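You operate a simulated robot arm through the tools that you are given. There is no shell and no other tool.

You run a simulated robot arm. Do the job below in one go: nothing can be reset, and whatever is moved stays where it is left.

## Task
Stir the yellow tin, then paint the upright spool's flange rim between the chalk lines.
Fine: white brush; stick and brush go back in the caddy; press the lid back on; touch no wet paint. A coat counts when it lies all over at full strength: go over it till it gets no stronger.
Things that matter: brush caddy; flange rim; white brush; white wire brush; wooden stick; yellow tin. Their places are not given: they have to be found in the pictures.

The check looks at the end state, three seconds after you hand in, the way a careful person would. Anything else that was tipped, shoved, dropped, spilled or broken makes it a failure. Lids that push on must go on centred and level and be pressed home; caps that screw on are set level and turned clockwise until they are tight.

## Robot
A 6-joint arm with a two-finger parallel gripper, fixed in place. Base frame: the origin is at the foot of the arm, x ahead of it, y to its left, z up. Lengths are in mm, angles in degrees, forces in N, time in s.
With the tool pointing down near the work surface it reaches from about 540 to 920 mm from the base axis. Its first joint turns from -149.0 to 149.0 degrees. Payload 3.43 kg.
Tool frame: the origin (TCP) lies between the finger pads and is the grasp point; the fingertips stand 34 mm ahead of it; z points along the fingers, y is the line along which they close. The gripper opens to 128 mm. The fingers are 24 mm wide and 12 mm thick; the gripper's body (48 by 130 mm) begins 96 mm behind the TCP.
Orientation is that of the tool frame in the base frame, as [roll, pitch, yaw] about the fixed x, y, z axes, in that order (R = Rz(yaw) Ry(pitch) Rx(roll)). With the fingers straight down and closing along the base's y, the tool's x points along the base's -x, its y along +y and its z along -z.

## Interface
- The arm moves only by the tool nudge_tool. Its argument "rows" is a list that holds one entry, the list of rows, each a list of 6 numbers: the shift along the tool's x, y, z in units of 20 mm (1.0 is 20 mm), then the turn, a rotation vector about the tool's x, y, z in units of 8 degrees (1.0 is 8 degrees). In form: [[[x, y, z, rx, ry, rz], ...]]. A call has 1 to 20 rows; each row shifts and turns the commanded pose from where the row before left it, along the tool's axes as they then stand. "jaw" is the opening, from 0 (shut) to 1 (fully open), set as the call begins (left out, the last holds). A call with a number of a shift or a turn outside -1 to 1 is refused whole. Rows are played at 5 a second. More than 50 mm and 8.6 degrees between two rows, or a gripper value outside its range, and nothing of the call is played. Where a pose cannot be reached the arm comes as near as it can. A force on the tool above 40 N (or 10 N above the force at the start of the call, whichever is more), or a blocked arm, ends the call early, and 0.2 s more pass. Each finger travels about 108 mm/s and halts on what it meets, pressing with about 38 N; the grip force reading is that of the motor and also rises with nothing between the fingers. The clock runs only during rows and for 0.2 s after the last one: add rows that do not move to give the fingers time. It gives the time, the measured TCP pose, the force on the tool (base axes), the opening and the grip force at its end, in the units of the frame above (readings bear some noise), with the torque about the TCP (base axes, N m) and any sound that the robot's microphone picked up.
- Cameras (640 x 400 px; columns grow to the right, rows downward): "scene" is fixed at [47.1, -650.3, 1318.5]; the picture's right is [0.45, -0.89, 0.00], its down [-0.53, -0.27, -0.80] and it looks along [0.72, 0.36, -0.60] (base axes); focal length 316 px, centre (320, 200). "wrist" rides on the gripper at [76, -11, -160] in the tool frame; the picture's right is [0.15, 0.99, 0.00], its down [-0.88, 0.13, -0.46] and it looks along [-0.45, 0.07, 0.89] (tool axes); focal length 234 px, centre (320, 200).
- get_image(camera): a new picture of that camera. No time passes.
- lift_body(by): slides the trunk up (or, below 0, down) by that many mm; the arm rides with it, the base frame stays. It gives what a move gives, with no picture.
- measure_at(camera, pixels): for up to 12 pixels [column, row] of the newest picture of that camera ("zoom" is the newest enlarged one), the place [x, y, z] in the base frame of the surface seen there, good to about 2 mm. No time passes.
- inspect(camera, box): a new picture of the part [left, top, right, bottom] of that camera's present view, enlarged. No time passes.
- sign_off(): hands the job in; it is judged then, once.

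Leave the gripper open and the arm clear of the work at the hand-in unless told otherwise.

The tools are called after ">>>" as a command line: name --argument value ..., lists and objects as JSON in quotes. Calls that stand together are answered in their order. nudge_tool: Moves the arm, as the interface text tells. Its arguments: {"type":"object","properties":{"rows":{"type":"array"},"jaw":{"type":"number"}},"required":["rows"]} The other tools are called the same way: lift_body (by) slides the trunk up or down; get_image (camera) takes a picture; measure_at (camera, pixels) gives the place of the surface under pixels of a picture; inspect (camera, box) takes an enlarged picture of a part of a camera's view; sign_off () hands the job in.

At the start:

```text
time_s: 0.0
ee_pos: [573.0, -334.5, 1032.0]
tool_rot: [180.0, 0.0, -180.0]
wrist_force: [0.7, 0.4, -0.5]
torque: [-0.04, 0.03, -0.03]
grip_width: 127.9
finger_force: 0.0
trunk travel left (down, up): [-600.0, 110.0]
```

scene: 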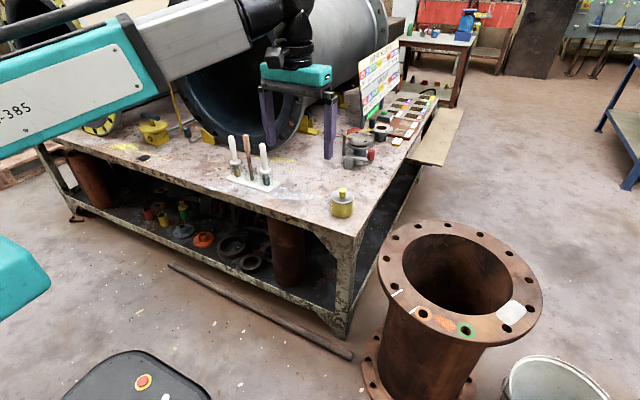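
wrist: 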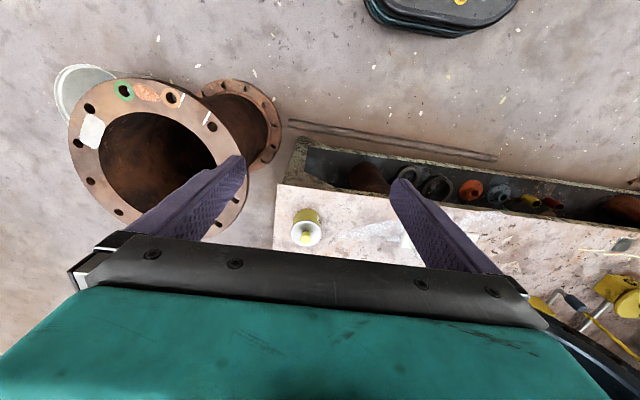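

I see the bench with a caddy (about pixel 255,165), a yellow tin (342,203) and an upright spool with a flange (460,280). I'll enlarge these parts to learn the details first.

>>> inspect --camera "scene" --box '[210, 120, 370, 220]'

>>> inspect --camera "scene" --box '[360, 210, 560, 335]'

>>> inspect --camera "scene" --box '[330, 30, 490, 130]'

```text
4.00 times, centred on (290, 170) of scene
```

zoom: 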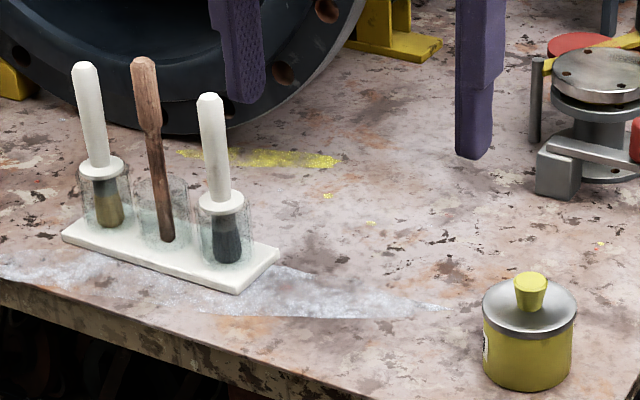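

```text
3.20 times, centred on (460, 272) of scene
```

zoom: 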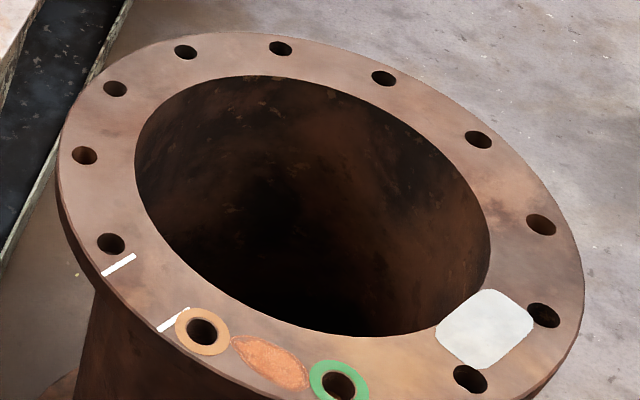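

```text
4.00 times, centred on (410, 80) of scene
```

zoom: 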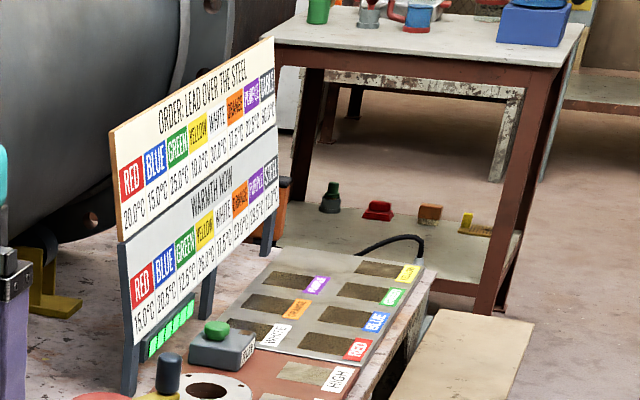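

The caddy holds two white-handled tools and a stick between them: the left one (zoom 110,205) has tan bristles, the right one (228,240) dark ones, perhaps wire. I'll enlarge further and measure.

>>> inspect --camera "scene" --box '[220, 130, 284, 195]'

>>> measure_at --camera "zoom" --pixels '[[320, 200]]'

>>> inspect --camera "scene" --box '[376, 275, 440, 335]'

```text
6.15 times, centred on (252, 162) of scene
```

zoom: 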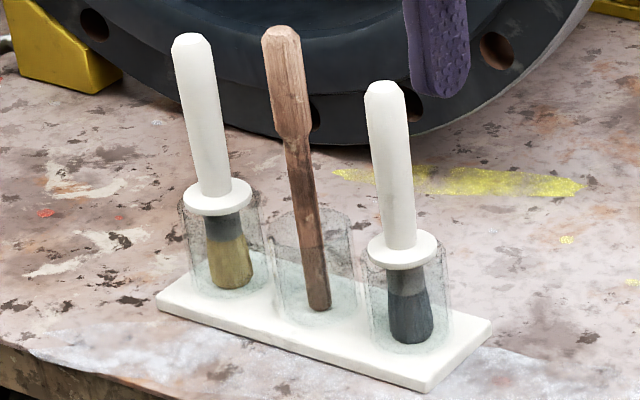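

```text
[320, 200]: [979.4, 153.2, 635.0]
```

```text
6.67 times, centred on (408, 305) of scene
```

zoom: 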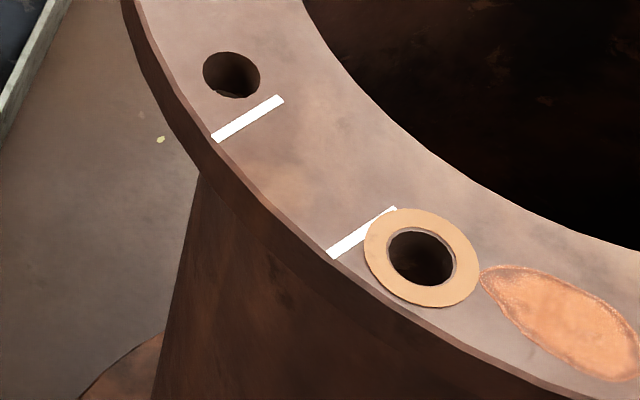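

Next I measure the caddy parts, the tin and the chalk lines.

>>> measure_at --camera "zoom" --pixels '[[215, 139], [282, 98], [330, 255], [395, 208], [420, 215], [232, 75], [270, 195], [300, 225], [250, 190], [230, 165], [420, 260], [560, 320]]'

>>> inspect --camera "scene" --box '[220, 130, 284, 195]'

```text
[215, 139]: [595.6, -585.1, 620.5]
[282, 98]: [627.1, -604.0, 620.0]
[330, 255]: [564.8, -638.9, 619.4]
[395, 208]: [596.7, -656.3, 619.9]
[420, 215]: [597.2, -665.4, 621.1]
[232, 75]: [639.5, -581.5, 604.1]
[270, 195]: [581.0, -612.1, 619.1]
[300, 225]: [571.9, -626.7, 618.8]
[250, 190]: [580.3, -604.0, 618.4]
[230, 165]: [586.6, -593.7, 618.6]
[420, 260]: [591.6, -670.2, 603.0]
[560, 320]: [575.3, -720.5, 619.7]
```

```text
6.15 times, centred on (252, 162) of scene
```

zoom: 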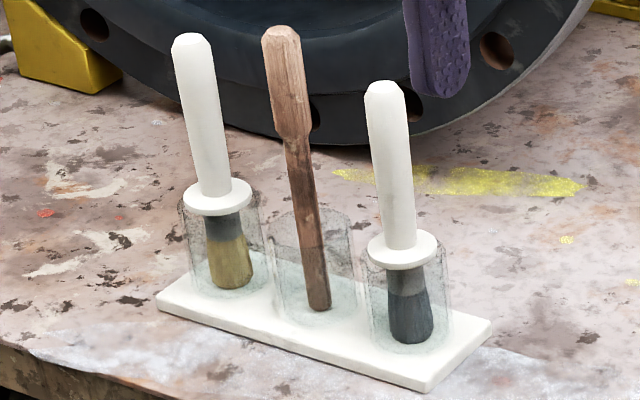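

>>> measure_at --camera "zoom" --pixels '[[187, 38], [205, 150], [217, 205], [280, 30], [295, 110], [318, 300], [383, 86], [400, 200], [403, 258], [160, 300], [425, 388], [490, 325]]'

>>> inspect --camera "scene" --box '[322, 180, 362, 220]'

```text
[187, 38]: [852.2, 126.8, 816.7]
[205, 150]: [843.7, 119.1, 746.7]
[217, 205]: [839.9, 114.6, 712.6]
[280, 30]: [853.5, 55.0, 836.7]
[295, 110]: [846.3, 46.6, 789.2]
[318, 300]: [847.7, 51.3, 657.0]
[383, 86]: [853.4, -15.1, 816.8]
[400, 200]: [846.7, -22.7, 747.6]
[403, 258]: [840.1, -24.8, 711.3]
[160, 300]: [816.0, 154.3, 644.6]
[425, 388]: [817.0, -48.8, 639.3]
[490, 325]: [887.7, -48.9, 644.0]
```

```text
10.00 times, centred on (342, 200) of scene
```

zoom: 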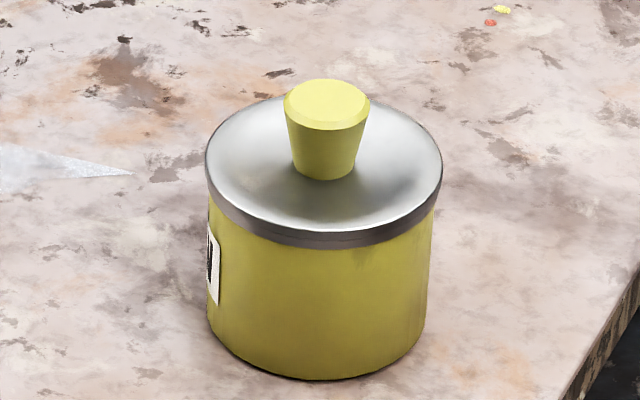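

>>> measure_at --camera "zoom" --pixels '[[327, 100], [287, 105], [367, 105], [325, 84], [322, 178], [210, 150], [440, 160], [320, 232], [320, 245], [322, 372], [215, 340], [425, 320]]'

>>> get_image --camera "wrist"

```text
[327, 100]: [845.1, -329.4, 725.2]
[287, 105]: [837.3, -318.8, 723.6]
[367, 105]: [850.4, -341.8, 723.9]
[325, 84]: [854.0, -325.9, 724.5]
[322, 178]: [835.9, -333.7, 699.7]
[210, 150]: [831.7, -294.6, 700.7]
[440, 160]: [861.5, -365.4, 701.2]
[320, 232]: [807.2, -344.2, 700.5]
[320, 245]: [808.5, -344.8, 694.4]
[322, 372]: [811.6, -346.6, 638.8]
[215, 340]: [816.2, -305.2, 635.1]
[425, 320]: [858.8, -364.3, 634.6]
```

```text
taken
```

wrist: 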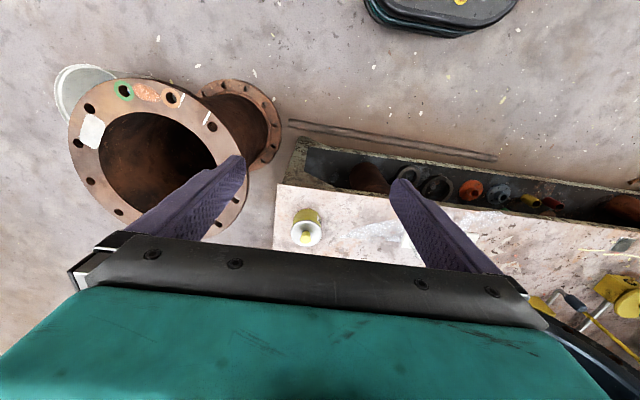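

The tin stands near (847,-329) with its knob top at z 725. I'll check how near the big pipe's flange is to the caddy, and the spool flange's outer edge around for centre and radius.

>>> get_image --camera "scene"

>>> measure_at --camera "scene" --pixels '[[200, 110], [230, 140], [260, 150], [290, 135], [310, 100], [215, 90], [185, 75], [365, 150], [350, 165], [155, 130], [300, 75], [325, 60]]'

>>> measure_at --camera "scene" --pixels '[[381, 272], [379, 255], [400, 226], [430, 221], [470, 226], [505, 246], [530, 272], [541, 300], [480, 344], [455, 335], [420, 318], [500, 345]]'

>>> measure_at --camera "scene" --pixels '[[403, 258], [410, 275], [430, 295], [450, 308], [480, 315], [500, 310], [512, 290], [510, 275], [490, 255], [460, 240], [430, 236], [410, 243]]'

```text
taken
```

scene: 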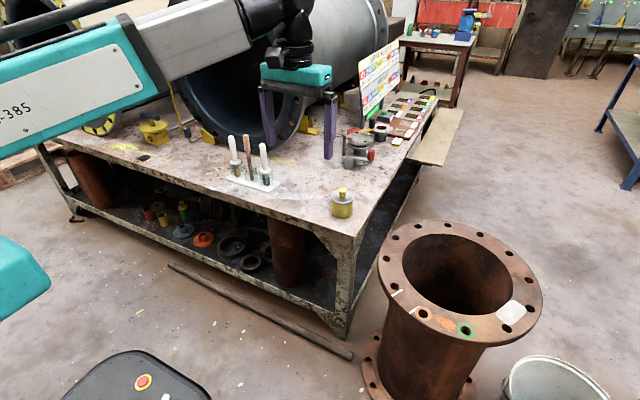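

```text
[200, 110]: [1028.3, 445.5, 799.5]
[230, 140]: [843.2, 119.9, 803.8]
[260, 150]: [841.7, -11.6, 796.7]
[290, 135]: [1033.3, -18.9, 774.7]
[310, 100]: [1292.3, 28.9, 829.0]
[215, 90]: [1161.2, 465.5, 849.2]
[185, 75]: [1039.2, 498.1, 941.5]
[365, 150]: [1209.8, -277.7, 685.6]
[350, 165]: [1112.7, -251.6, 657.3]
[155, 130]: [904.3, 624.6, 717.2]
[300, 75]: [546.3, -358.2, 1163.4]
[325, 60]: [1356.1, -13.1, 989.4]
```

```text
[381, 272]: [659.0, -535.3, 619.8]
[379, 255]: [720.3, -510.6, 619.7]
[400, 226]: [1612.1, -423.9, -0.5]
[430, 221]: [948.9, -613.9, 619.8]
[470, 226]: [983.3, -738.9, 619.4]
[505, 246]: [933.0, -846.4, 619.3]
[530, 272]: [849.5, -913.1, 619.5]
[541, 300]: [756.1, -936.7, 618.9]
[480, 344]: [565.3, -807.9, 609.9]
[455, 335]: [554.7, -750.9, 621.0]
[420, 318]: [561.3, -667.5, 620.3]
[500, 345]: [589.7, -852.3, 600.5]
```

```text
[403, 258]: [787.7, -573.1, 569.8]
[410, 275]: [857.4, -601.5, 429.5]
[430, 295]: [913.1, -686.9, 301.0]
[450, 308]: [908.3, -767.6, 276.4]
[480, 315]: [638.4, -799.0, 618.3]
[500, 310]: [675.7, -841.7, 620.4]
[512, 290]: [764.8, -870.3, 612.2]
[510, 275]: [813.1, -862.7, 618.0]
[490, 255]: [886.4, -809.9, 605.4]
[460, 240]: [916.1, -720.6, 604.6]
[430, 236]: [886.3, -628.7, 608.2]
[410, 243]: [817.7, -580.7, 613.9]
```

The flange centre comes out near (768,-724), radius about 216, top at z 620. I'll enlarge hard on the two brush heads to tell bristle from wire.

>>> inspect --camera "scene" --box '[234, 160, 250, 180]'

>>> inspect --camera "scene" --box '[254, 166, 274, 189]'

```text
16.00 times, centred on (242, 170) of scene
```

zoom: 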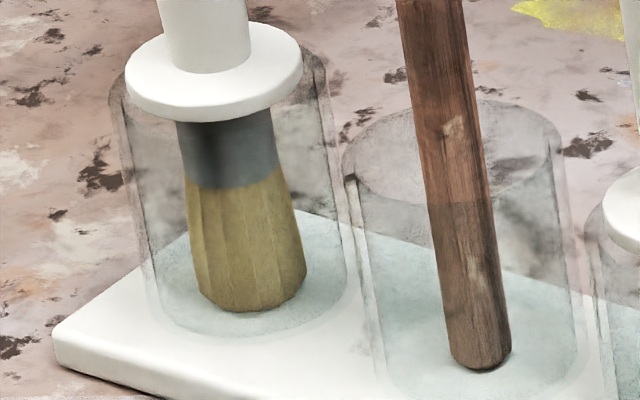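

```text
16.00 times, centred on (264, 178) of scene
```

zoom: 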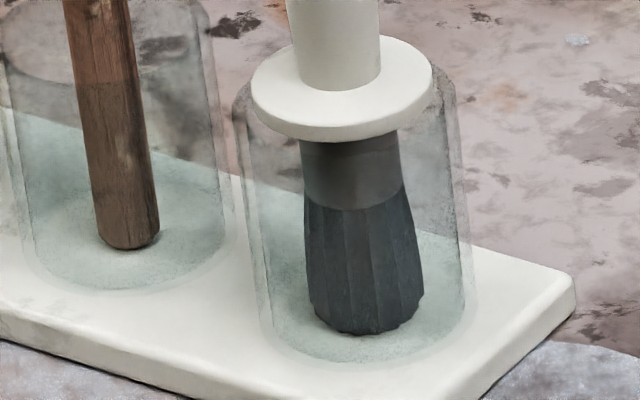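

The left head is tan bristle with a ferrule, the right one dark steel wire. So the white brush should be the left one (y≈122). I'll measure the right one's head here, and then the left one's.

>>> measure_at --camera "zoom" --pixels '[[260, 80], [428, 80], [340, 105], [345, 140], [350, 205], [365, 325], [130, 245], [450, 110], [245, 110], [340, 365], [575, 285], [105, 130]]'

>>> inspect --camera "scene" --box '[234, 160, 250, 180]'

```text
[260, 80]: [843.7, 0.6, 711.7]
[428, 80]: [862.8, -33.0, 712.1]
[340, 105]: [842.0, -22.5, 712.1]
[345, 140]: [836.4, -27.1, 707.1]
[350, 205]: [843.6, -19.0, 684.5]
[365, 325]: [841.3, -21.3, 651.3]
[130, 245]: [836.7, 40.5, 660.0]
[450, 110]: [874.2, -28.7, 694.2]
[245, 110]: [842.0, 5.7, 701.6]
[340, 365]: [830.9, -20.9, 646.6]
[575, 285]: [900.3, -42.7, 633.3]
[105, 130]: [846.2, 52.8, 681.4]
```

```text
16.00 times, centred on (242, 170) of scene
```

zoom: 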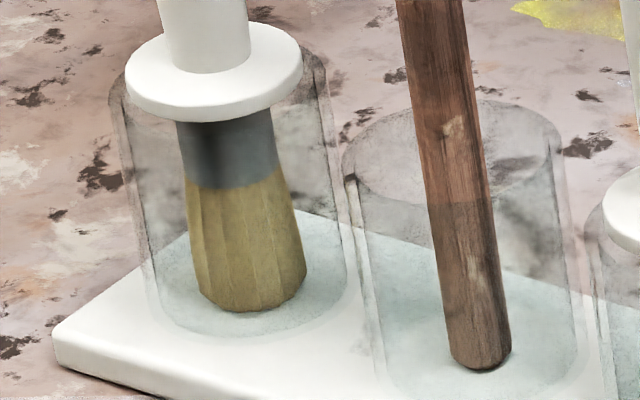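

>>> measure_at --camera "zoom" --pixels '[[135, 95], [298, 60], [212, 105], [225, 130], [235, 185], [250, 300], [480, 365], [430, 60], [470, 300], [118, 90], [440, 110], [550, 125]]'

>>> inspect --camera "scene" --box '[228, 132, 256, 150]'

```text
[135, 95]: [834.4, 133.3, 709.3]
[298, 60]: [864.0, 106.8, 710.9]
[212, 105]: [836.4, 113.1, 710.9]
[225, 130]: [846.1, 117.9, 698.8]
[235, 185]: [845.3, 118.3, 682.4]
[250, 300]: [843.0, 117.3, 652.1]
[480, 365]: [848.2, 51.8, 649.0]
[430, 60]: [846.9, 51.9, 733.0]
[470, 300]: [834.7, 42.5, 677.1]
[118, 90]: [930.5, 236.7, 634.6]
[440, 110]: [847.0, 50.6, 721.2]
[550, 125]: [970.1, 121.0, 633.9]
```

```text
16.00 times, centred on (242, 141) of scene
```

zoom: 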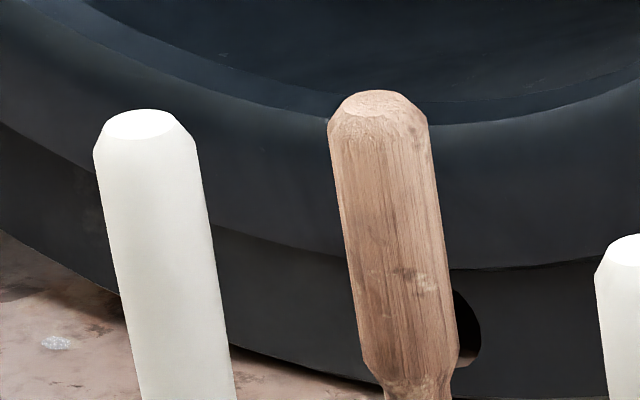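

The tan-bristle brush's tip is near z 648 at (852,123). The stick is at (852,53) and the wire brush at (852,-17). Next I carry the open gripper over toward the flange, high above everything, to look at the chalk lines with the wrist camera.

>>> nudge_tool --rows '[[[0.177, -1.0, 0.707, 0, 0, 0], [0.177, -1.0, 0.707, 0, 0, 0], [0.177, -1.0, 0.707, 0, 0, 0], [0.177, -1.0, 0.707, 0, 0, 0], [0.177, -1.0, 0.707, 0, 0, 0], [0.177, -1.0, 0.707, 0, 0, 0], [0.177, -1.0, 0.707, 0, 0, 0], [0.177, -1.0, 0.707, 0, 0, 0], [0.177, -1.0, 0.707, 0, 0, 0], [0.177, -1.0, 0.707, 0, 0, 0], [0.177, -1.0, 0.707, 0, 0, 0], [0.177, -1.0, 0.707, 0, 0, 0], [0.177, -1.0, 0.707, 0, 0, 0], [0.177, -1.0, 0.707, 0, 0, 0], [0.177, -1.0, 0.707, 0, 0, 0]]]' --jaw 1.0

```text
time_s: 3.2
ee_pos: [520.6, -633.9, 818.1]
tool_rot: [180.0, 0.0, 180.0]
wrist_force: [0.2, 0.6, 0.2]
torque: [-0.04, -0.03, -0.01]
grip_width: 128.2
finger_force: 0.1
trunk travel left (down, up): [-600.0, 110.0]
```

The arm arrived at (520.6,-633.9,818). I take a wrist picture of the flange.

>>> get_image --camera "wrist"

>>> get_image --camera "scene"

```text
taken
```

wrist: 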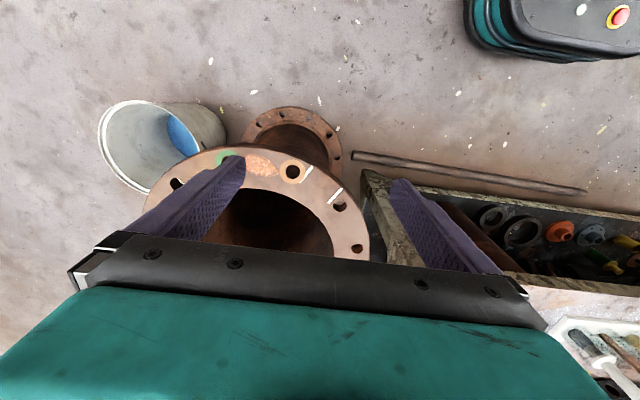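

```text
taken
```

scene: 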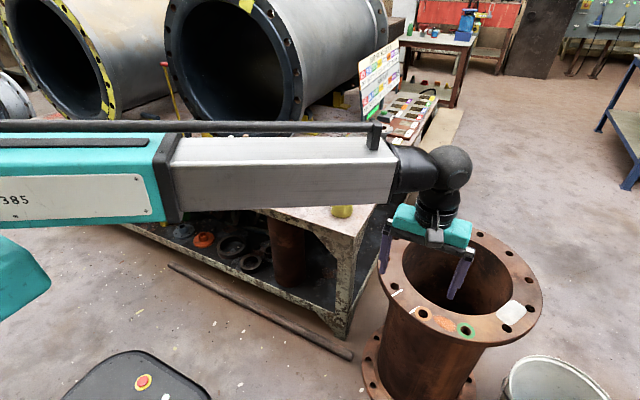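

The chalk lines show at about (308,173) and (335,196). I enlarge that part.

>>> inspect --camera "wrist" --box '[275, 145, 355, 215]'

>>> measure_at --camera "zoom" --pixels '[[320, 200]]'

```text
5.71 times, centred on (315, 180) of wrist
```

zoom: 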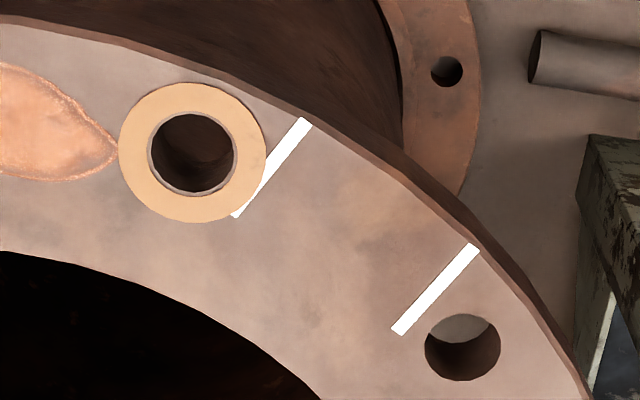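

```text
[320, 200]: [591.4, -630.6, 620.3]
```

I measure the chalk ends in this enlarged view.

>>> measure_at --camera "zoom" --pixels '[[303, 122], [310, 128], [236, 213], [242, 214], [475, 250], [465, 246], [398, 330], [393, 325], [385, 175], [340, 143], [430, 208], [315, 270]]'

>>> measure_at --camera "zoom" --pixels '[[200, 70], [265, 160], [262, 135], [240, 110], [190, 155], [462, 350], [430, 330], [468, 318], [535, 300], [100, 30], [590, 395], [200, 275]]'

```text
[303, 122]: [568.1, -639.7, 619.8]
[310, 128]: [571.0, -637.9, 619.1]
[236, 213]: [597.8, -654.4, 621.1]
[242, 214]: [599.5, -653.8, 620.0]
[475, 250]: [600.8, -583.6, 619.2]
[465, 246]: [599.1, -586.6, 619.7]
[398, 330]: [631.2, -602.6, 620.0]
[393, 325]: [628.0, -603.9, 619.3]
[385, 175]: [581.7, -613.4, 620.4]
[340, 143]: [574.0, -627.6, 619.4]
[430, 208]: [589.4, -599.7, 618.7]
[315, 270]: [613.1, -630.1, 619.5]
```

```text
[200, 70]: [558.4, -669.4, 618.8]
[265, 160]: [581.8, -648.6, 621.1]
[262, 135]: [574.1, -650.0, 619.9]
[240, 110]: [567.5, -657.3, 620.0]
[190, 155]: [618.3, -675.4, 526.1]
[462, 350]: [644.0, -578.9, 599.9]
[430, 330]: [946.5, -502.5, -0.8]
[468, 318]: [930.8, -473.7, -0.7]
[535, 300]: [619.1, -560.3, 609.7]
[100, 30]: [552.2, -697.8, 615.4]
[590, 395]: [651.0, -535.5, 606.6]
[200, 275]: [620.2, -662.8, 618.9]
```

The area between the lines is centred near (599.5,-620.5), about 58 mm wide and 34 mm deep. Now I go above the tin to look at it from above before taking the lid.

>>> nudge_tool --rows '[[[-0.94, 0.897, 0.0, 0, 0, 0], [-0.94, 0.897, 0.0, 0, 0, 0], [-0.94, 0.897, 0.0, 0, 0, 0], [-0.94, 0.897, 0.0, 0, 0, 0], [-0.94, 0.897, 0.0, 0, 0, 0], [-0.94, 0.897, 0.0, 0, 0, 0], [-0.94, 0.897, 0.0, 0, 0, 0], [-0.94, 0.897, 0.0, 0, 0, 0], [-0.94, 0.897, 0.0, 0, 0, 0], [-0.94, 0.897, 0.0, 0, 0, 0], [-0.94, 0.897, 0.0, 0, 0, 0], [-0.94, 0.897, 0.0, 0, 0, 0], [-0.94, 0.897, 0.0, 0, 0, 0], [-0.94, 0.897, 0.0, 0, 0, 0], [-0.94, 0.897, 0.0, 0, 0, 0], [-0.94, 0.897, 0.0, 0, 0, 0]]]'

>>> get_image --camera "wrist"

>>> get_image --camera "scene"

```text
time_s: 6.6
ee_pos: [823.9, -347.9, 820.3]
tool_rot: [-180.0, 0.0, 179.9]
wrist_force: [-0.4, 0.7, -0.4]
torque: [0.0, 0.0, -0.01]
grip_width: 128.1
finger_force: 0.0
trunk travel left (down, up): [-600.0, 110.0]
```

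```text
taken
```

wrist: 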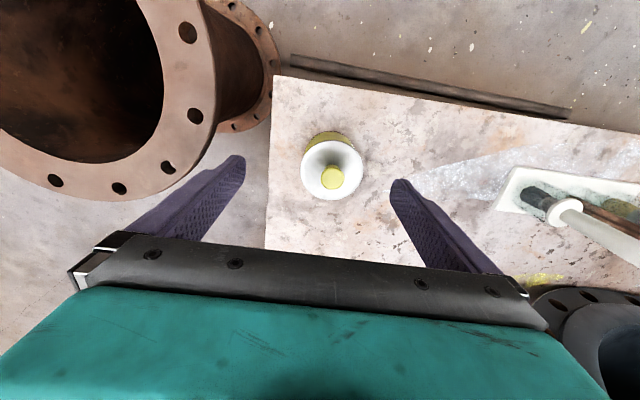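

```text
taken
```

scene: 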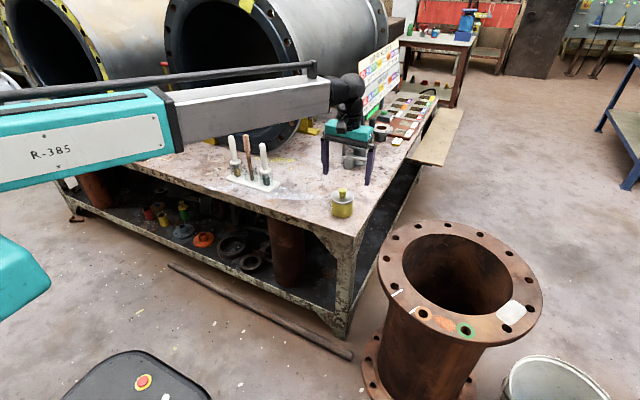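

The tin is well seen in the wrist view at (333,178). I measure its knob and lid edge from here.

>>> inspect --camera "wrist" --box '[285, 120, 381, 210]'

>>> measure_at --camera "wrist" --pixels '[[333, 178], [322, 178], [343, 178], [333, 168], [333, 188], [302, 170], [363, 170], [333, 143], [333, 199], [312, 148], [352, 148], [455, 170]]'

```text
4.44 times, centred on (333, 165) of wrist
```

zoom: 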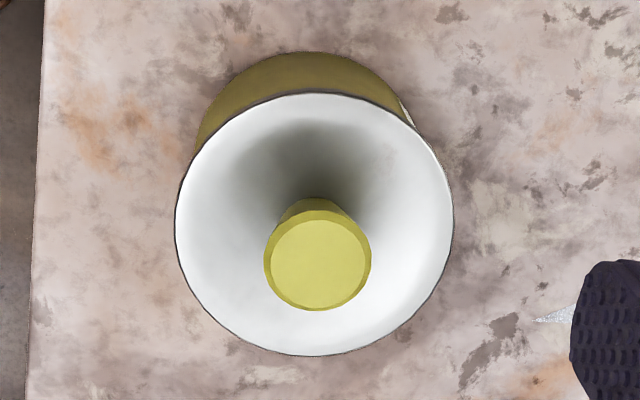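

```text
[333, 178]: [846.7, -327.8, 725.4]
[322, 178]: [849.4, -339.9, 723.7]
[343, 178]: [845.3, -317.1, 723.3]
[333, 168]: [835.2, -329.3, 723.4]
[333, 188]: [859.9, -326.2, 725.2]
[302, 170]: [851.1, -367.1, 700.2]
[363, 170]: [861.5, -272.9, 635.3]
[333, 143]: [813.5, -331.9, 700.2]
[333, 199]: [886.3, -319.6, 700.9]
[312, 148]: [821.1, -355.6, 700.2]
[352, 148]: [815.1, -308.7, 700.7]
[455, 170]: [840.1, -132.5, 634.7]
```

>>> measure_at --camera "zoom" --pixels '[[275, 263], [363, 263], [318, 224], [320, 303], [180, 240], [447, 225], [315, 97], [320, 352], [230, 325], [410, 315], [220, 140], [410, 135]]'

```text
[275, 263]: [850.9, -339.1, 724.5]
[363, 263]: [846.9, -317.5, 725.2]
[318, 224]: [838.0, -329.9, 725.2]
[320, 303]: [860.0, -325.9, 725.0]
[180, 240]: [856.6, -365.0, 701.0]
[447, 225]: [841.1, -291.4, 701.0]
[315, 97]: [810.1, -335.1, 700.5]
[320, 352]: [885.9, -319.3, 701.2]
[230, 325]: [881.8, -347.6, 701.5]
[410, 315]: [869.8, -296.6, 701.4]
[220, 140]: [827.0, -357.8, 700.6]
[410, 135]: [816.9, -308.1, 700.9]
```

The knob and lid centre come out at (848.7,-328), with the lid top at 701 and knob top at 725. I move over the centre and part-close the jaws to 64 mm, staying at z 820.

>>> nudge_tool --rows '[[[-0.62, 0.5, 0, 0, 0, 0], [-0.62, 0.5, 0, 0, 0, 0], [0, 0, 0, 0, 0, 0], [0, 0, 0, 0, 0, 0]]]' --jaw 0.5

```text
time_s: 7.6
ee_pos: [847.7, -328.7, 821.5]
tool_rot: [-179.9, 0.0, -179.9]
wrist_force: [0.1, -0.3, -0.1]
torque: [-0.01, -0.01, -0.01]
grip_width: 64.0
finger_force: 0.1
trunk travel left (down, up): [-600.0, 110.0]
```

The TCP is at (847.7,-328.7,821.5). I descend 82 mm, which puts the fingertips a few mm above the lid and around the knob.

>>> nudge_tool --rows '[[[0, 0, 0.82, 0, 0, 0], [0, 0, 0.82, 0, 0, 0], [0, 0, 0.82, 0, 0, 0], [0, 0, 0.82, 0, 0, 0], [0, 0, 0.82, 0, 0, 0], [0, 0, 0, 0, 0, 0]]]'

>>> inspect --camera "scene" --box '[315, 165, 375, 220]'

>>> get_image --camera "wrist"

```text
time_s: 9.0
ee_pos: [846.1, -327.3, 737.1]
tool_rot: [180.0, 0.0, -180.0]
wrist_force: [-0.2, -0.2, 0.4]
torque: [-0.02, 0.01, 0.0]
grip_width: 64.0
finger_force: 0.0
trunk travel left (down, up): [-600.0, 110.0]
```

```text
7.27 times, centred on (345, 192) of scene
```

zoom: 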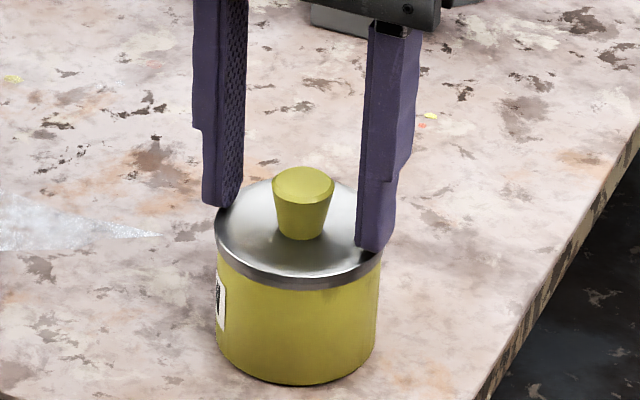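

```text
taken
```

wrist: 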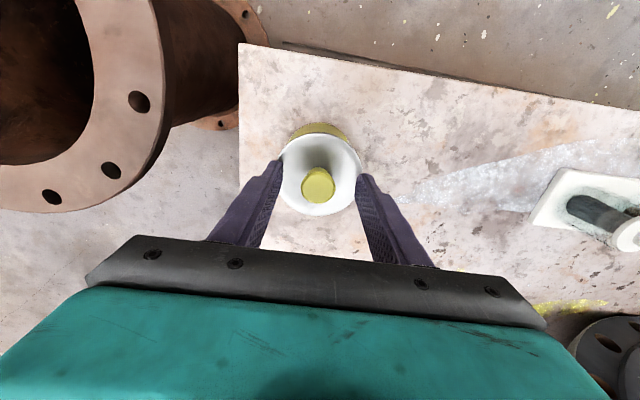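

The fingers stand either side of the knob and just clear of the lid. I shift 2 mm ahead and close on the knob.

>>> nudge_tool --rows '[[[-0.1, 0, 0, 0, 0, 0], [0, 0, 0, 0, 0, 0], [0, 0, 0, 0, 0, 0], [0, 0, 0, 0, 0, 0], [0, 0, 0, 0, 0, 0]]]' --jaw 0.05

>>> inspect --camera "scene" --box '[315, 165, 375, 220]'

```text
time_s: 10.2
ee_pos: [847.3, -327.7, 738.6]
tool_rot: [180.0, 0.0, -180.0]
wrist_force: [-3.2, -1.6, -0.5]
torque: [-0.08, 0.1, 0.02]
grip_width: 26.0
finger_force: 38.1
trunk travel left (down, up): [-600.0, 110.0]
heard: snap
```

```text
7.27 times, centred on (345, 192) of scene
```

zoom: 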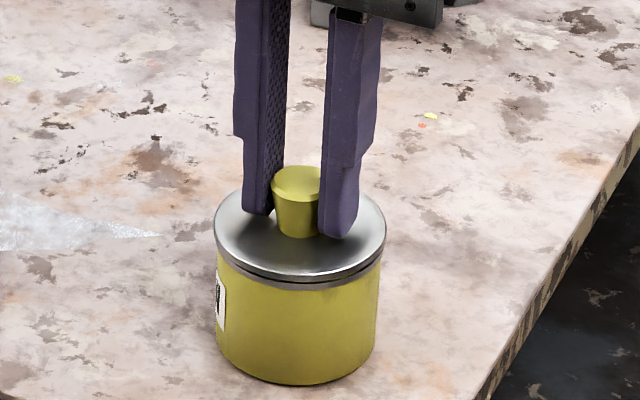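

I heard a snap: the lid has come loose on the grip (26 mm opening). I lift straight up slowly.

>>> nudge_tool --rows '[[[0, 0, -0.15, 0, 0, 0], [0, 0, -0.25, 0, 0, 0], [0, 0, -0.4, 0, 0, 0], [0, 0, -0.6, 0, 0, 0], [0, 0, -0.8, 0, 0, 0], [0, 0, -0.8, 0, 0, 0], [0, 0, 0, 0, 0, 0]]]'

>>> inspect --camera "scene" --box '[305, 145, 375, 220]'

>>> get_image --camera "wrist"

```text
time_s: 11.8
ee_pos: [848.9, -328.1, 798.1]
tool_rot: [180.0, 0.0, 180.0]
wrist_force: [0.0, -0.3, -0.7]
torque: [0.02, 0.0, 0.0]
grip_width: 26.1
finger_force: 37.5
trunk travel left (down, up): [-600.0, 110.0]
```

```text
5.33 times, centred on (340, 182) of scene
```

zoom: 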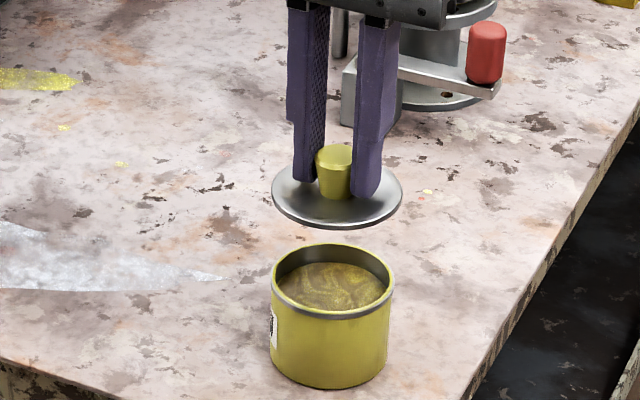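

```text
taken
```

wrist: 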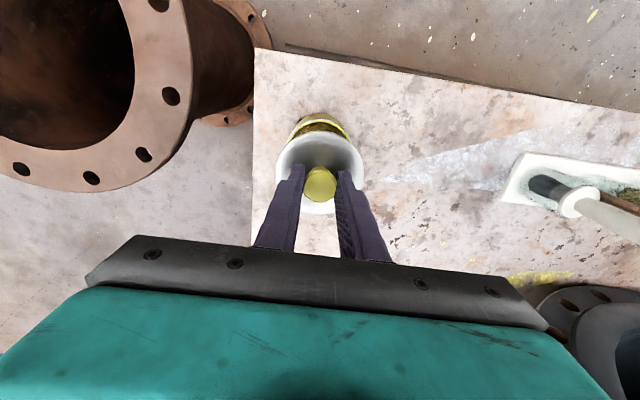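

The lid is off, and the paint inside looks marbled and unstirred. I measure the lid in the grip, the tin's rim and paint level, and candidate free bench spots.

>>> measure_at --camera "zoom" --pixels '[[277, 193], [398, 180], [335, 225], [332, 165], [330, 155], [335, 310], [335, 280], [310, 285], [370, 290], [277, 290], [390, 275], [332, 318]]'

>>> get_image --camera "scene"

>>> measure_at --camera "scene" --pixels '[[300, 180], [310, 190], [320, 175], [300, 170], [290, 160], [300, 195], [330, 190], [340, 165], [352, 165], [365, 165], [340, 225], [358, 205]]'

```text
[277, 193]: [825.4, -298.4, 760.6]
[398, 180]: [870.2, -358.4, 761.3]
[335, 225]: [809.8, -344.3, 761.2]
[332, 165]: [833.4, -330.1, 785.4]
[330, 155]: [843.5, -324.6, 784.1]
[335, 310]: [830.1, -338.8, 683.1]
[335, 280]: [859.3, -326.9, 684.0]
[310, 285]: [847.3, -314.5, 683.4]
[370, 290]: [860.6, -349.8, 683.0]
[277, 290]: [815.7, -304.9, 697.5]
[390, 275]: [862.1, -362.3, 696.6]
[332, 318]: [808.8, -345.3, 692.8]
```

```text
taken
```

scene: 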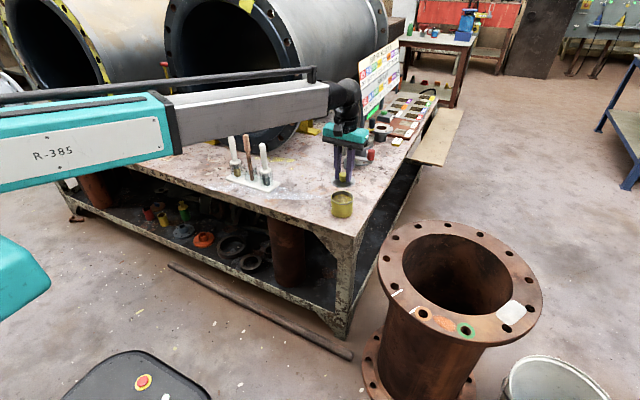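

```text
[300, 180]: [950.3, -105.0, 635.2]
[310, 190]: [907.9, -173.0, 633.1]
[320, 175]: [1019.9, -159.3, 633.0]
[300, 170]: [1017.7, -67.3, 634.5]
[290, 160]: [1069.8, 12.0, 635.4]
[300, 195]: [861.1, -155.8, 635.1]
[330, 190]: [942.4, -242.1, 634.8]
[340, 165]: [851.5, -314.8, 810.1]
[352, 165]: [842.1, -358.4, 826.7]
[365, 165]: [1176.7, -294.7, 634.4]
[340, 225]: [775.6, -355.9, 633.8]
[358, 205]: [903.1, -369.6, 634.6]
```

The tin's rim is at z 697 and paint at 683.5. The lid's top edge is 37 mm below the TCP. I look closely at the pale patch on the bench to keep the lid off it.

>>> inspect --camera "scene" --box '[270, 165, 340, 215]'

>>> measure_at --camera "zoom" --pixels '[[320, 200], [400, 200], [200, 150], [300, 150], [400, 150], [300, 250], [400, 270], [500, 250], [450, 200], [350, 100], [450, 300], [250, 100]]'

```text
8.00 times, centred on (305, 190) of scene
```

zoom: 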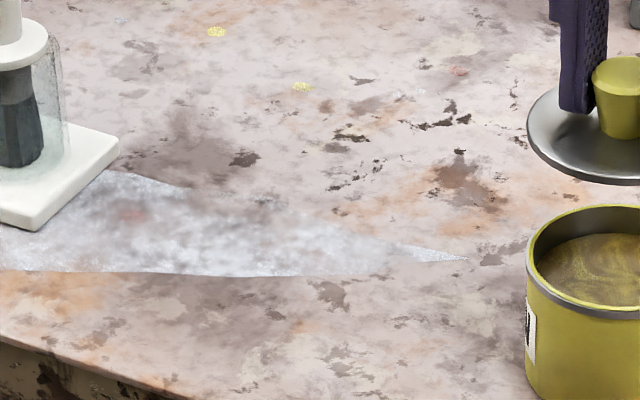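

```text
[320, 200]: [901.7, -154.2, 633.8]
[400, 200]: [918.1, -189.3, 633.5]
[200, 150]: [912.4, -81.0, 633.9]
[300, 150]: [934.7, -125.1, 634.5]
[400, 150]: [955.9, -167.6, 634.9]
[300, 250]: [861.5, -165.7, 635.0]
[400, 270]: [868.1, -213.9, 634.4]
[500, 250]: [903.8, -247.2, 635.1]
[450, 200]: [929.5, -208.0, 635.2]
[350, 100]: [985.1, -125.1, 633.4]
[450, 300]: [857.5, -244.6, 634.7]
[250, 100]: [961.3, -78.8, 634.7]
```

>>> measure_at --camera "zoom" --pixels '[[20, 340], [100, 368], [170, 390], [250, 395], [330, 395], [400, 395], [480, 395], [330, 330], [250, 330], [400, 340], [470, 340], [500, 320]]'

>>> inspect --camera "scene" --box '[270, 185, 350, 245]'

```text
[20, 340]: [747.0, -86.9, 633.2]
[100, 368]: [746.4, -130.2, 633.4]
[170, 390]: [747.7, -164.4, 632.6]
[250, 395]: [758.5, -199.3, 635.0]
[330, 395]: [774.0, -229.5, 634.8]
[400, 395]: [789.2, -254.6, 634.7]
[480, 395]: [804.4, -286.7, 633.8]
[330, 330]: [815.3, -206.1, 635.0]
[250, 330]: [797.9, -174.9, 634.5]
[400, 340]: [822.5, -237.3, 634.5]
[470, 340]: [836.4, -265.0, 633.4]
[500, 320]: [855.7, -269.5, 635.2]
```

```text
6.67 times, centred on (310, 215) of scene
```

zoom: 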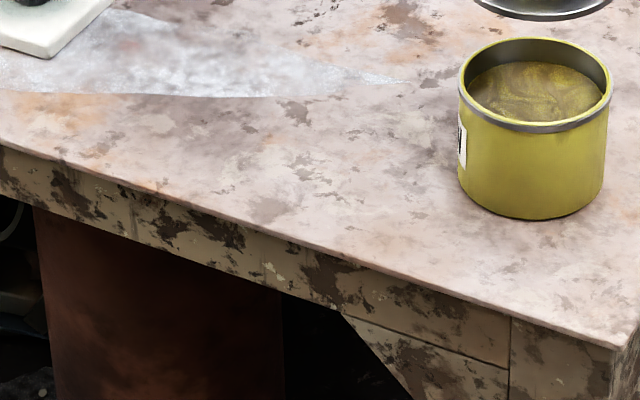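

The bench edge runs at x≈747. The free spot at about (805,-210) suits the lid, clear of tin, patch and edge. I carry the lid there and lower to about 15 mm above the bench.

>>> nudge_tool --rows '[[[0.314, 0.843, 0, 0, 0, 0], [0.314, 0.843, 0, 0, 0, 0], [0.314, 0.843, 0, 0, 0, 0], [0.314, 0.843, 0, 0, 0, 0], [0.314, 0.843, 0, 0, 0, 0], [0.314, 0.843, 0, 0, 0, 0], [0.314, 0.843, 0, 0, 0, 0], [0, 0, 0.85, 0, 0, 0], [0, 0, 0.85, 0, 0, 0], [0, 0, 0.85, 0, 0, 0], [0, 0, 0.85, 0, 0, 0], [0, 0, 0.85, 0, 0, 0], [0, 0, 0.85, 0, 0, 0], [0, 0, 0, 0, 0, 0]]]'

>>> inspect --camera "scene" --box '[280, 165, 350, 215]'

```text
time_s: 14.8
ee_pos: [804.5, -208.7, 694.9]
tool_rot: [-180.0, 0.0, -180.0]
wrist_force: [-0.7, -0.5, 0.2]
torque: [-0.02, -0.01, 0.0]
grip_width: 25.9
finger_force: 37.9
trunk travel left (down, up): [-600.0, 110.0]
```

```text
8.00 times, centred on (315, 190) of scene
```

zoom: 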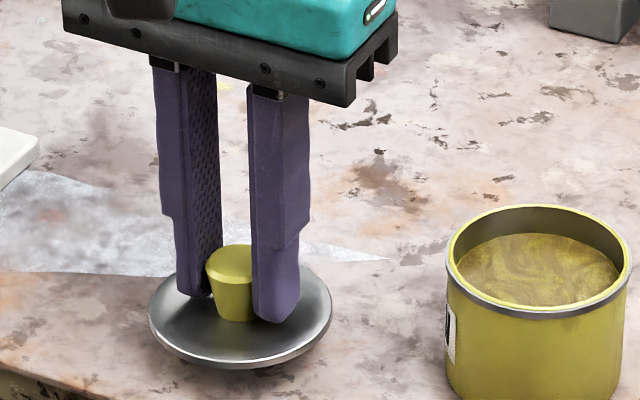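

>>> nudge_tool --rows '[[[0, 0, 0.3, 0, 0, 0], [0, 0, 0.2, 0, 0, 0], [0, 0, 0.1, 0, 0, 0], [0, 0, 0, 0, 0, 0]]]'

>>> inspect --camera "scene" --box '[280, 180, 322, 215]'

```text
time_s: 15.8
ee_pos: [802.9, -210.2, 683.5]
tool_rot: [179.9, 0.0, -179.9]
wrist_force: [0.0, 0.7, -0.2]
torque: [0.0, -0.04, -0.03]
grip_width: 25.8
finger_force: 38.2
trunk travel left (down, up): [-600.0, 110.0]
```

```text
11.43 times, centred on (301, 198) of scene
```

zoom: 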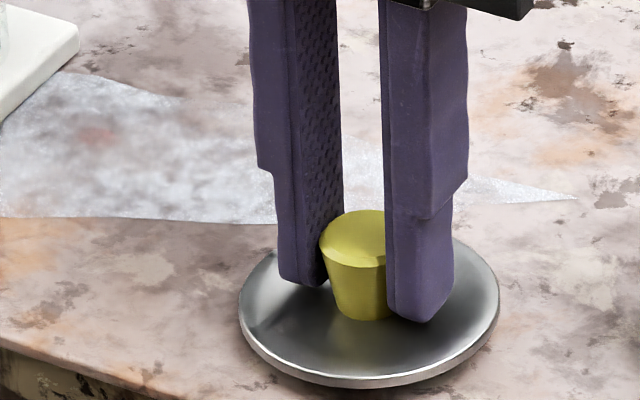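

>>> nudge_tool --rows '[[[0, 0, 0.05, 0, 0, 0], [0, 0, 0.05, 0, 0, 0], [0, 0, 0, 0, 0, 0]]]'

>>> measure_at --camera "zoom" --pixels '[[300, 360], [300, 372], [380, 380], [380, 387], [242, 310], [495, 290]]'

```text
time_s: 16.6
ee_pos: [804.6, -210.3, 681.9]
tool_rot: [-180.0, 0.1, 180.0]
wrist_force: [0.0, 0.0, -1.1]
torque: [0.04, 0.03, 0.01]
grip_width: 25.8
finger_force: 38.2
trunk travel left (down, up): [-600.0, 110.0]
```

```text
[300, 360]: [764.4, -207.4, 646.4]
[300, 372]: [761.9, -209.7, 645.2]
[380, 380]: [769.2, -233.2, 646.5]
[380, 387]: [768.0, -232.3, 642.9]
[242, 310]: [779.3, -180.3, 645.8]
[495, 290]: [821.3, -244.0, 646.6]
```

No contact yet. I lower by 1 mm steps further, watching the force.

>>> nudge_tool --rows '[[[0, 0, 0.05, 0, 0, 0], [0, 0, 0.05, 0, 0, 0], [0, 0, 0, 0, 0, 0]]]'

>>> inspect --camera "scene" --box '[280, 180, 322, 215]'

```text
time_s: 17.4
ee_pos: [805.4, -209.1, 681.4]
tool_rot: [180.0, 0.1, -180.0]
wrist_force: [0.9, 0.2, 7.0]
torque: [0.17, -0.03, -0.04]
grip_width: 26.0
finger_force: 38.5
trunk travel left (down, up): [-600.0, 110.0]
```

```text
11.43 times, centred on (301, 198) of scene
```

zoom: 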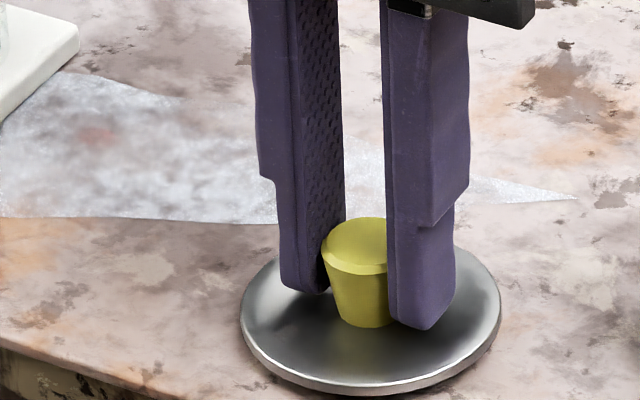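

The force reads 7 N upward: the lid rests on the bench. I open the jaws and rise.

>>> nudge_tool --rows '[[[0, 0, 0, 0, 0, 0], [0, 0, 0, 0, 0, 0], [0, 0, -0.5, 0, 0, 0], [0, 0, -1, 0, 0, 0], [0, 0, -1, 0, 0, 0], [0, 0, -1, 0, 0, 0], [0, 0, 0, 0, 0, 0]]]' --jaw 0.45

>>> inspect --camera "scene" --box '[270, 165, 360, 220]'

```text
time_s: 19.0
ee_pos: [803.7, -211.3, 749.6]
tool_rot: [180.0, -0.1, 180.0]
wrist_force: [0.6, 0.3, 1.3]
torque: [0.0, -0.01, 0.0]
grip_width: 57.4
finger_force: 0.0
trunk travel left (down, up): [-600.0, 110.0]
```

```text
7.11 times, centred on (315, 192) of scene
```

zoom: 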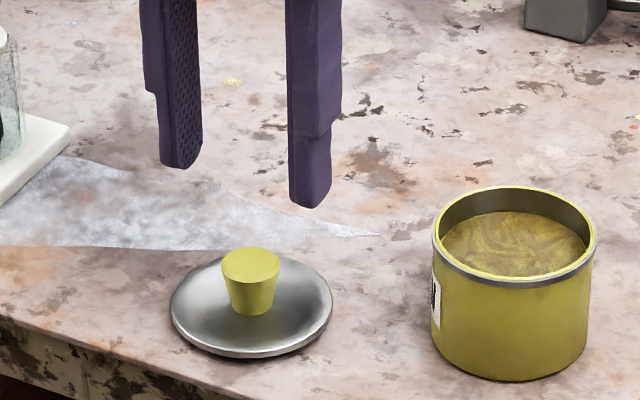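

The lid lies flat at about (805,-210). Now the stick: I rise to z 900 and go over it at (852,53), jaws at 57 mm so the neighbours stay clear.

>>> nudge_tool --rows '[[[-0.133, 0.5, -0.94, 0, 0, 0], [-0.133, 0.5, -0.94, 0, 0, 0], [-0.133, 0.5, -0.94, 0, 0, 0], [-0.133, 0.5, -0.94, 0, 0, 0], [-0.133, 0.5, -0.94, 0, 0, 0], [-0.133, 0.5, -0.94, 0, 0, 0], [-0.133, 0.5, -0.94, 0, 0, 0], [-0.133, 0.5, -0.94, 0, 0, 0], [-0.133, 0.92, 0, 0, 0, 0], [-0.133, 0.92, 0, 0, 0, 0], [-0.133, 0.92, 0, 0, 0, 0], [-0.133, 0.92, 0, 0, 0, 0], [-0.133, 0.92, 0, 0, 0, 0], [-0.133, 0.92, 0, 0, 0, 0], [-0.133, 0.92, 0, 0, 0, 0], [-0.133, 0.92, 0, 0, 0, 0], [-0.133, 0.92, 0, 0, 0, 0], [-0.133, 0.92, 0, 0, 0, 0], [0, 0, 0, 0, 0, 0]]]'

>>> get_image --camera "wrist"

>>> get_image --camera "scene"

```text
time_s: 23.0
ee_pos: [852.9, 55.3, 898.6]
tool_rot: [180.0, 0.0, -180.0]
wrist_force: [-0.1, -0.1, -0.1]
torque: [0.0, -0.01, -0.04]
grip_width: 57.8
finger_force: 0.0
trunk travel left (down, up): [-600.0, 110.0]
```

```text
taken
```

wrist: 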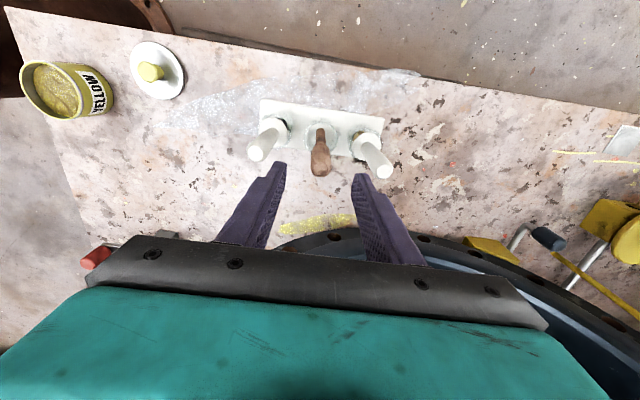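

```text
taken
```

scene: 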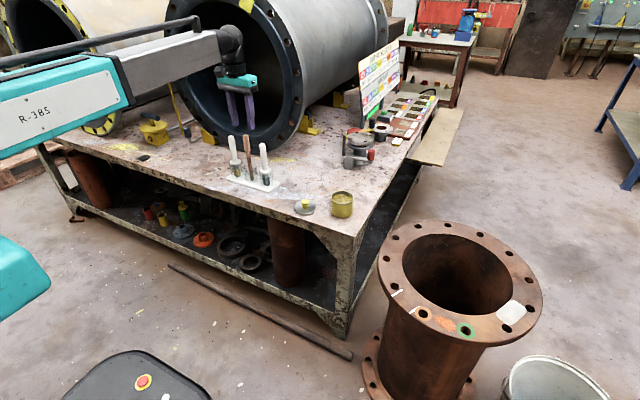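

The tin's label reads YELLOW. I measure the tool tops from this wrist view: wire brush (263,150), stick (320,165), brush (383,168).

>>> inspect --camera "wrist" --box '[240, 90, 400, 190]'

>>> measure_at --camera "zoom" --pixels '[[305, 332], [335, 332], [320, 320], [320, 343], [320, 190], [320, 155], [572, 320], [548, 318], [590, 318], [60, 255], [85, 255], [110, 255]]'

```text
4.00 times, centred on (320, 140) of wrist
```

zoom: 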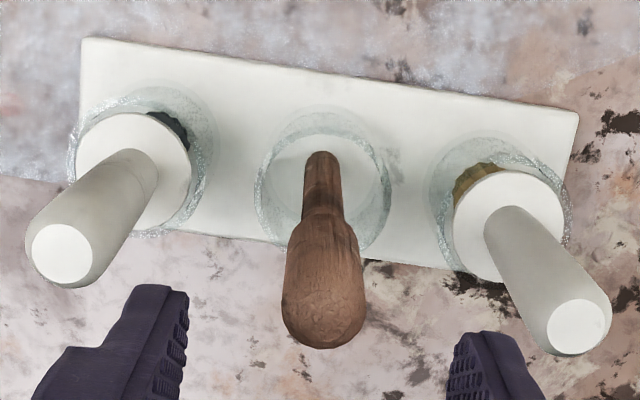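

```text
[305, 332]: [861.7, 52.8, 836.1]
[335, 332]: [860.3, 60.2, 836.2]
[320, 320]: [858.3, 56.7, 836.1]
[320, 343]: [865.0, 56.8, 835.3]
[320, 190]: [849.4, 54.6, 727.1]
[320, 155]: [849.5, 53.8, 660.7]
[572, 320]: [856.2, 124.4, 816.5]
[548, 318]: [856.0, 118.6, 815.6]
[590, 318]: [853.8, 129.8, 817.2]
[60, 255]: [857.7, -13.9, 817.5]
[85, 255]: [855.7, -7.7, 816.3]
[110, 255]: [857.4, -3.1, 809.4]
```

The stick stands upright near (854,55.5). The gripper is over it, so I descend to z≈816 and look before closing.

>>> nudge_tool --rows '[[[0, 0, 0.92, 0, 0, 0], [0, 0, 0.92, 0, 0, 0], [0, 0, 0.92, 0, 0, 0], [0, 0, 0.92, 0, 0, 0], [0, 0, 0.46, 0, 0, 0], [0, 0, 0, 0, 0, 0]]]'

>>> inspect --camera "scene" --box '[215, 90, 295, 195]'

>>> get_image --camera "wrist"

```text
time_s: 24.4
ee_pos: [853.5, 55.2, 817.9]
tool_rot: [179.9, 0.0, 179.9]
wrist_force: [0.4, -0.2, 0.3]
torque: [0.0, 0.01, 0.02]
grip_width: 57.7
finger_force: 0.2
trunk travel left (down, up): [-600.0, 110.0]
```

```text
3.81 times, centred on (255, 142) of scene
```

zoom: 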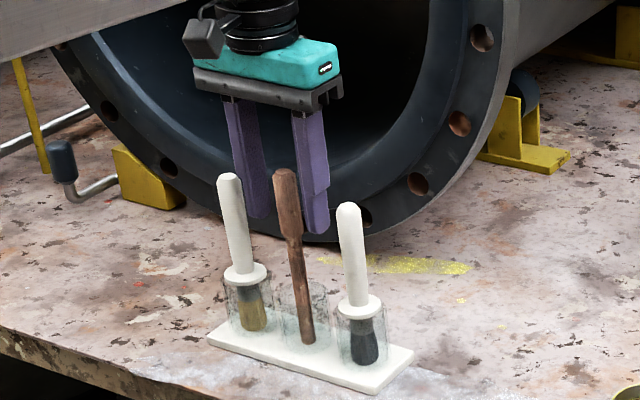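

```text
taken
```

wrist: 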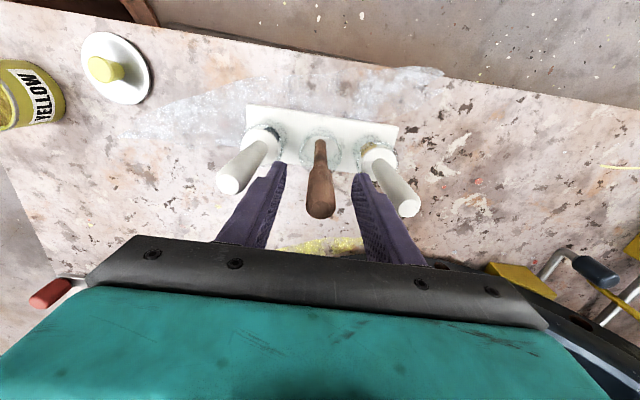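

The stick's handle is between the fingers in both views. I close the jaws on it.

>>> nudge_tool --rows '[[[0, 0, 0, 0, 0, 0], [0, 0, 0, 0, 0, 0], [0, 0, 0, 0, 0, 0], [0, 0, 0, 0, 0, 0]]]' --jaw 0.05

>>> inspect --camera "scene" --box '[215, 90, 295, 195]'

```text
time_s: 25.4
ee_pos: [853.3, 54.9, 816.8]
tool_rot: [180.0, -0.1, -180.0]
wrist_force: [-1.0, 0.7, -0.3]
torque: [-0.03, -0.01, 0.0]
grip_width: 19.9
finger_force: 37.9
trunk travel left (down, up): [-600.0, 110.0]
```

```text
3.81 times, centred on (255, 142) of scene
```

zoom: 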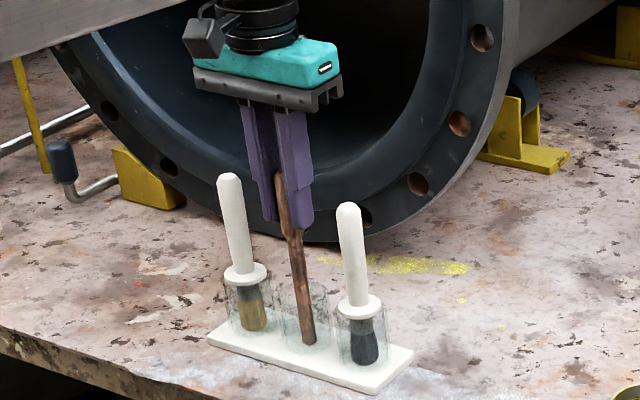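

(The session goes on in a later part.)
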